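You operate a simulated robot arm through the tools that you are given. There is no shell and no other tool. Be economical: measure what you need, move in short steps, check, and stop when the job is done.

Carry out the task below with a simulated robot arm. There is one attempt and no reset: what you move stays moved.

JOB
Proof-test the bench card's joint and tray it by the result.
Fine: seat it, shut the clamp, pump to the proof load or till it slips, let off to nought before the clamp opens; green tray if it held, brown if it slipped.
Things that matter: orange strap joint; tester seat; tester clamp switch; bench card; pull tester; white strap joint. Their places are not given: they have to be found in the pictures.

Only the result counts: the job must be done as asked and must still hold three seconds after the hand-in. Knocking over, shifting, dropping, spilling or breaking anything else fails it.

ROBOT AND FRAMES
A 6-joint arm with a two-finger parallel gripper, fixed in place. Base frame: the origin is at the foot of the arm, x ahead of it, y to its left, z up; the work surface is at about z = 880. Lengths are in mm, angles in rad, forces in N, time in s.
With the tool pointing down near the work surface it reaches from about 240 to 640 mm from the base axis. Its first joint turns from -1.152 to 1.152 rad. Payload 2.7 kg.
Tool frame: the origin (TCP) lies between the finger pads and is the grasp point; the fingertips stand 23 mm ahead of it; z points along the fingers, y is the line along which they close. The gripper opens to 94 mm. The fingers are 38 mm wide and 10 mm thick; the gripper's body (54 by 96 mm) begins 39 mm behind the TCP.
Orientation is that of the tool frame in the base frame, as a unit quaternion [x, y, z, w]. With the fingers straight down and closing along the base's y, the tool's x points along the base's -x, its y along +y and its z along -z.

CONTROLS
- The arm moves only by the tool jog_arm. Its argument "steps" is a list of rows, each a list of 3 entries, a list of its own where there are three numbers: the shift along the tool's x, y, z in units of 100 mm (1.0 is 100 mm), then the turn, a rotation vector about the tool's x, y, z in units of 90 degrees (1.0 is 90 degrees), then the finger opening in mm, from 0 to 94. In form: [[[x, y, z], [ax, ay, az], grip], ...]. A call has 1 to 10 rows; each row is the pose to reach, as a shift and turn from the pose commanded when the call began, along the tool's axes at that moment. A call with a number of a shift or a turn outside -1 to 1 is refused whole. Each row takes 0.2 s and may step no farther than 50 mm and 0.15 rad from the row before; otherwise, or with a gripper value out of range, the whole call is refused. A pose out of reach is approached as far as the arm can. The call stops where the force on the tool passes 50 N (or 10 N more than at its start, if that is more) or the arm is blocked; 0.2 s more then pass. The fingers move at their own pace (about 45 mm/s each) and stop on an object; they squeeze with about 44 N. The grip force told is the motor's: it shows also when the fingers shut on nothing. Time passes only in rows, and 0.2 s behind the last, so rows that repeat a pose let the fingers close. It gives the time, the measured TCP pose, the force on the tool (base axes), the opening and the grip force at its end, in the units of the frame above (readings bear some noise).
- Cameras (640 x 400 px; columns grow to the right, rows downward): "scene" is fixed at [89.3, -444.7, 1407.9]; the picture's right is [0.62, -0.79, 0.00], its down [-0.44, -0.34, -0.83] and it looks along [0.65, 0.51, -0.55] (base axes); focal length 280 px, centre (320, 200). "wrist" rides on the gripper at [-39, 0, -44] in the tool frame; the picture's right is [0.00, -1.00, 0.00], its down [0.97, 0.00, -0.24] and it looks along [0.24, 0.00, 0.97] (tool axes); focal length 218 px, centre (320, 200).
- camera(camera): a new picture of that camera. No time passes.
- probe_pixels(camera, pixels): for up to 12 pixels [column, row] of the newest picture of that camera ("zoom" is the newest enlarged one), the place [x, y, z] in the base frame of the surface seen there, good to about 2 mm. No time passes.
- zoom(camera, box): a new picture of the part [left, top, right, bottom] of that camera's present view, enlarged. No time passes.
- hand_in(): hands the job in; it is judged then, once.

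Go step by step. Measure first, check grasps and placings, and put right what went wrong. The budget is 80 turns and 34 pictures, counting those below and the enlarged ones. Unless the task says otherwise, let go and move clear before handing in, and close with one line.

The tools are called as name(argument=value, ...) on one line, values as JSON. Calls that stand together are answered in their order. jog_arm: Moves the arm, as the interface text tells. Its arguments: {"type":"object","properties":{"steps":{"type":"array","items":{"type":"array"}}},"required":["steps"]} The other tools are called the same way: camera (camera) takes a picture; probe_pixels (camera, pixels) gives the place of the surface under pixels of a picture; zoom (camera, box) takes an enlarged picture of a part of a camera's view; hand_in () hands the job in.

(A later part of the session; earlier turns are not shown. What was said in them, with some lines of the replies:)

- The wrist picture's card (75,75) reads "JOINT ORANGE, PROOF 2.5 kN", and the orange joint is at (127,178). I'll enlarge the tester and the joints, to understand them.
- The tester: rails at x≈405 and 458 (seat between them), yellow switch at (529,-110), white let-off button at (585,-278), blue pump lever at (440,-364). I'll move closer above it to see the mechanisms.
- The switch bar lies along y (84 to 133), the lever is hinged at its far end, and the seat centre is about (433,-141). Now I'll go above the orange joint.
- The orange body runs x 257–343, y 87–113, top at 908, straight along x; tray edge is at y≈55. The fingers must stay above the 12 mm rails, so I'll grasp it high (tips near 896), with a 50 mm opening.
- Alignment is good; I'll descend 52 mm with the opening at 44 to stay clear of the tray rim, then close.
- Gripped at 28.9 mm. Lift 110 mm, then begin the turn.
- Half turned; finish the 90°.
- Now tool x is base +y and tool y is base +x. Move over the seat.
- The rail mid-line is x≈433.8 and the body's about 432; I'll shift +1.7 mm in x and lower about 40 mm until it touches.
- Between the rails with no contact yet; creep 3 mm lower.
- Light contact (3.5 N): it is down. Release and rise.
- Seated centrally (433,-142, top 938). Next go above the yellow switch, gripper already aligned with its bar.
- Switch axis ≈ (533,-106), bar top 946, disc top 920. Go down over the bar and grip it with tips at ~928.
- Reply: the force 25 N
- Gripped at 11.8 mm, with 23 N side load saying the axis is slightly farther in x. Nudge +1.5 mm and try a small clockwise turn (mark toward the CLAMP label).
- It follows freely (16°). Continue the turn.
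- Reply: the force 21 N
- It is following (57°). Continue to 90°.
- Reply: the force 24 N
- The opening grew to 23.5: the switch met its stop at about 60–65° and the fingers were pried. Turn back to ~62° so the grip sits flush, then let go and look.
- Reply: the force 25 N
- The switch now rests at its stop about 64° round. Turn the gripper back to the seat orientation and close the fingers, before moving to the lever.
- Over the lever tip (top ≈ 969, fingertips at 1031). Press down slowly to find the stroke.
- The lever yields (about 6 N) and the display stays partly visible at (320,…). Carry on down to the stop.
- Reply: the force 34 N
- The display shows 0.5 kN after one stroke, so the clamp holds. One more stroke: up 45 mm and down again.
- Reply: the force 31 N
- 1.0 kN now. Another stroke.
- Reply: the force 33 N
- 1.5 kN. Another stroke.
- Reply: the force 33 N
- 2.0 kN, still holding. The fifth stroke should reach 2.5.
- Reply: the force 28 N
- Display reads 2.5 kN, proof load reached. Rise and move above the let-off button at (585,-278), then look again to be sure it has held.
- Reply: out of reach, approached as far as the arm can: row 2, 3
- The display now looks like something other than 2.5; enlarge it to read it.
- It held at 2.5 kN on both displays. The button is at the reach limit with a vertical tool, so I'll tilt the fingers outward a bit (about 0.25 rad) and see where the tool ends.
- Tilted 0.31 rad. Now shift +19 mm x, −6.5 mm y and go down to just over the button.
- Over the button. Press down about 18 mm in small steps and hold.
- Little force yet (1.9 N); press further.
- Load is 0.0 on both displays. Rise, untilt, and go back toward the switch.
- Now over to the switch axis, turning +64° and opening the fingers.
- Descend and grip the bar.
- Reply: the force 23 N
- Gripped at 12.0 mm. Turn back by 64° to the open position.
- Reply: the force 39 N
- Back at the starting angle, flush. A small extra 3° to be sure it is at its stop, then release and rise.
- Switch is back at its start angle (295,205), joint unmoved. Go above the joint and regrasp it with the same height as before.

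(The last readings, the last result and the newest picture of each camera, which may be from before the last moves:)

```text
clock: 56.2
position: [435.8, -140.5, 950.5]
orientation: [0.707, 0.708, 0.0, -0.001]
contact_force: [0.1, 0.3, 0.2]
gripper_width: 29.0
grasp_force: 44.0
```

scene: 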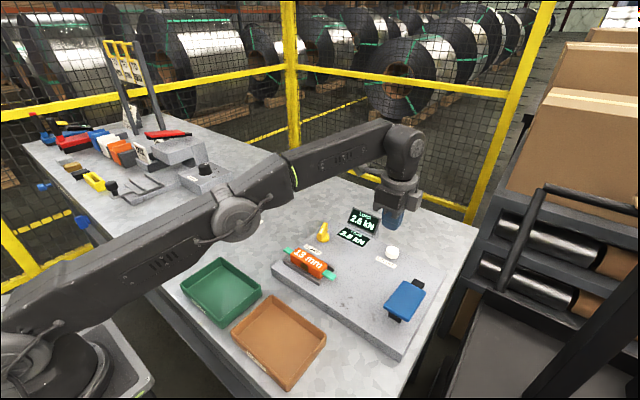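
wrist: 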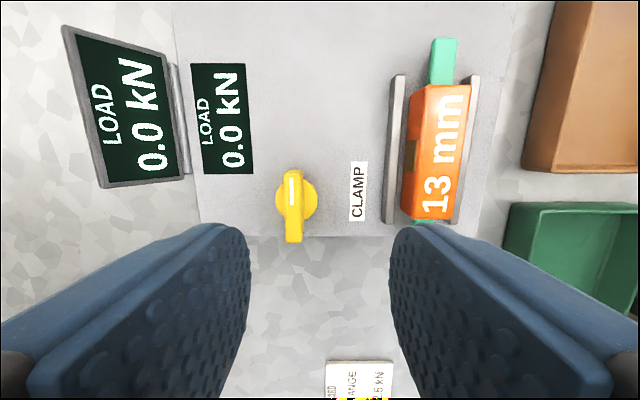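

Gripped at 29.0 mm. Lift gently, checking that the clamp has let go.

jog_arm(steps=[[[0, 0, -0.05], [0, 0, 0], 10], [[0, 0, -0.15], [0, 0, 0], 10], [[0, 0, -0.4], [0, 0, 0], 10], [[0, 0, -0.7], [0, 0, 0], 10]])

zoom(camera="scene", box=[160, 190, 400, 340])

probe_pixels(camera="scene", pixels=[[220, 258], [182, 283], [223, 325], [260, 290], [220, 290]])

```text
clock: 57.2
position: [434.2, -141.3, 1018.9]
orientation: [0.707, 0.707, -0.001, -0.001]
contact_force: [0.1, -0.3, -1.4]
gripper_width: 28.9
grasp_force: 44.4
```

```text
2.67 times, centred on (280, 265) of scene
```

zoom: 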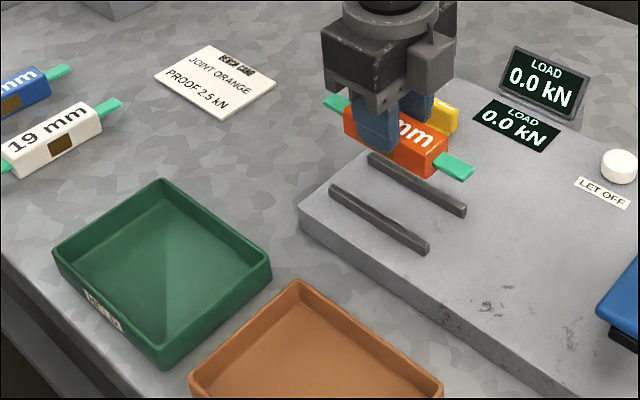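

```text
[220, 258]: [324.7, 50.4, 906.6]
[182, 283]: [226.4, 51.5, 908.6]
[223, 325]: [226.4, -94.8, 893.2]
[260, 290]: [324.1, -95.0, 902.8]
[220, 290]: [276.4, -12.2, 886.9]
```

The joint came up free (1.4 N). Green tray is roughly x 226–325, y −95–53; the joint with straps is ~145 mm long, so I'll measure the tray's inside before placing it diagonally.

probe_pixels(camera="zoom", pixels=[[162, 181], [56, 250], [163, 358], [269, 264], [165, 240], [85, 292], [150, 325], [245, 282], [330, 100], [470, 172], [190, 383], [200, 250]])

```text
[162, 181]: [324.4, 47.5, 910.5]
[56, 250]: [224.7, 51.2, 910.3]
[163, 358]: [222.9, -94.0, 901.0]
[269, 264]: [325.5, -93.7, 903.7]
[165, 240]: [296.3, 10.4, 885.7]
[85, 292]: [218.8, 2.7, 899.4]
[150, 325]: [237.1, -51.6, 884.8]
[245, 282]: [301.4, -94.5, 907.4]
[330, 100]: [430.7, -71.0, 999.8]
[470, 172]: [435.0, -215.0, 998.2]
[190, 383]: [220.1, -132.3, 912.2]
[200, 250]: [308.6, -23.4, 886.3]
```

Tray inside is about 94 × 136 mm centred at (274,-21); a 32° diagonal fits the joint. Carry it over, turning −32° on the way.

jog_arm(steps=[[[0.2, -0.25, 0], [0, 0, 0], 10], [[0.4, -0.5, 0], [0, 0, 0], 10], [[0.6, -0.8, 0], [0, 0, 0], 10]])

jog_arm(steps=[[[0.2, -0.25, 0], [0, 0, -0.09], 10], [[0.4, -0.5, 0], [0, 0, -0.18], 10], [[0.6, -0.8, 0], [0, 0, -0.27], 10], [[0.6, -0.8, 0], [0, 0, -0.356], 10], [[0.6, -0.8, 0], [0, 0, -0.356], 10]])

```text
clock: 58.0
position: [354.8, -80.3, 1019.0]
orientation: [0.708, 0.706, 0.001, 0.001]
contact_force: [0.6, -0.9, -0.8]
gripper_width: 29.0
grasp_force: 44.4
```

```text
clock: 59.2
position: [272.8, -19.9, 1019.2]
orientation: [0.484, 0.875, 0.001, 0.0]
contact_force: [-0.8, -0.6, -0.9]
gripper_width: 29.1
grasp_force: 43.9
```

At the tray, turned to 58°. Lower most of the way.

jog_arm(steps=[[[0, 0, 0.35], [0, 0, 0], 10], [[0, 0, 0.65], [0, 0, 0], 10], [[0, 0, 0.8], [0, 0, 0], 10], [[0, 0, 0.88], [0, 0, 0], 10], [[0, 0, 0.88], [0, 0, 0], 10]])

```text
clock: 60.4
position: [272.9, -20.4, 929.7]
orientation: [0.485, 0.875, 0.0, 0.0]
contact_force: [-0.4, -0.1, 0.1]
gripper_width: 29.0
grasp_force: 43.6
```

No contact with the rims. Creep down to the floor.

jog_arm(steps=[[[0, 0, 0.015], [0, 0, 0], 10], [[0, 0, 0.03], [0, 0, 0], 10], [[0, 0, 0.04], [0, 0, 0], 10], [[0, 0, 0.045], [0, 0, 0], 10], [[0, 0, 0.045], [0, 0, 0], 10]])

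```text
clock: 61.6
position: [274.0, -20.6, 925.7]
orientation: [0.485, 0.874, 0.0, 0.0]
contact_force: [-0.4, 0.2, -1.6]
gripper_width: 28.8
grasp_force: 43.9
```

jog_arm(steps=[[[0, 0, 0.01], [0, 0, 0], 10], [[0, 0, 0.02], [0, 0, 0], 10], [[0, 0, 0.025], [0, 0, 0], 10], [[0, 0, 0.025], [0, 0, 0], 10]])

```text
clock: 62.6
position: [274.5, -20.4, 923.4]
orientation: [0.484, 0.875, 0.001, 0.0]
contact_force: [-0.7, -0.8, 4.1]
gripper_width: 29.2
grasp_force: 43.7
```

Contact of 4 N: it is on the floor. Release, rise clear, and take the last picture.

jog_arm(steps=[[[0, 0, 0], [0, 0, 0], 36], [[0, 0, 0], [0, 0, 0], 42], [[0, 0, 0], [0, 0, 0], 42], [[0, 0, -0.3], [0, 0, 0], 42], [[0, 0, -0.7], [0, 0, 0], 42], [[0, 0, -1.0], [0, 0, 0], 42]])

jog_arm(steps=[[[0, 0, -0.4], [0, 0, 0], 42], [[0, 0, -0.8], [0, 0, 0], 42], [[0, 0, -1.0], [0, 0, 0], 42]])

camera(camera="wrist")

probe_pixels(camera="wrist", pixels=[[320, 200], [320, 180], [320, 220]])

```text
clock: 64.0
position: [274.2, -19.0, 1022.4]
orientation: [0.485, 0.875, 0.0, 0.0]
contact_force: [-0.3, -0.1, 0.7]
gripper_width: 41.9
grasp_force: 0.0
```

```text
clock: 64.8
position: [273.3, -18.6, 1123.8]
orientation: [0.486, 0.874, 0.0, 0.0]
contact_force: [0.4, -1.3, -0.5]
gripper_width: 42.3
grasp_force: 0.1
```

```text
0 pictures are left
```

wrist: 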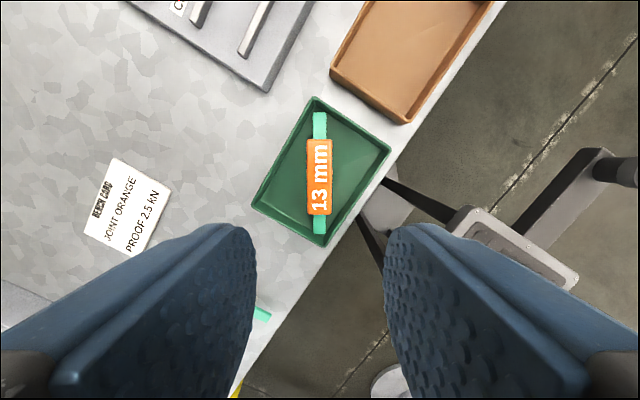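

```text
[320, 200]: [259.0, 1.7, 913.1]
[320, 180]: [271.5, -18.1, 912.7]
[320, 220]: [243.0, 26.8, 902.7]
```

The joint lies flat inside the green tray (top 913, level at both probes), the load is off and the clamp is open. Handing in.

hand_in()

```text
The job is handed in.
```

The orange joint held at its 2.5 kN proof load, the load was let off to 0.0 before the clamp was opened, and the joint now lies in the green tray; the job is handed in.
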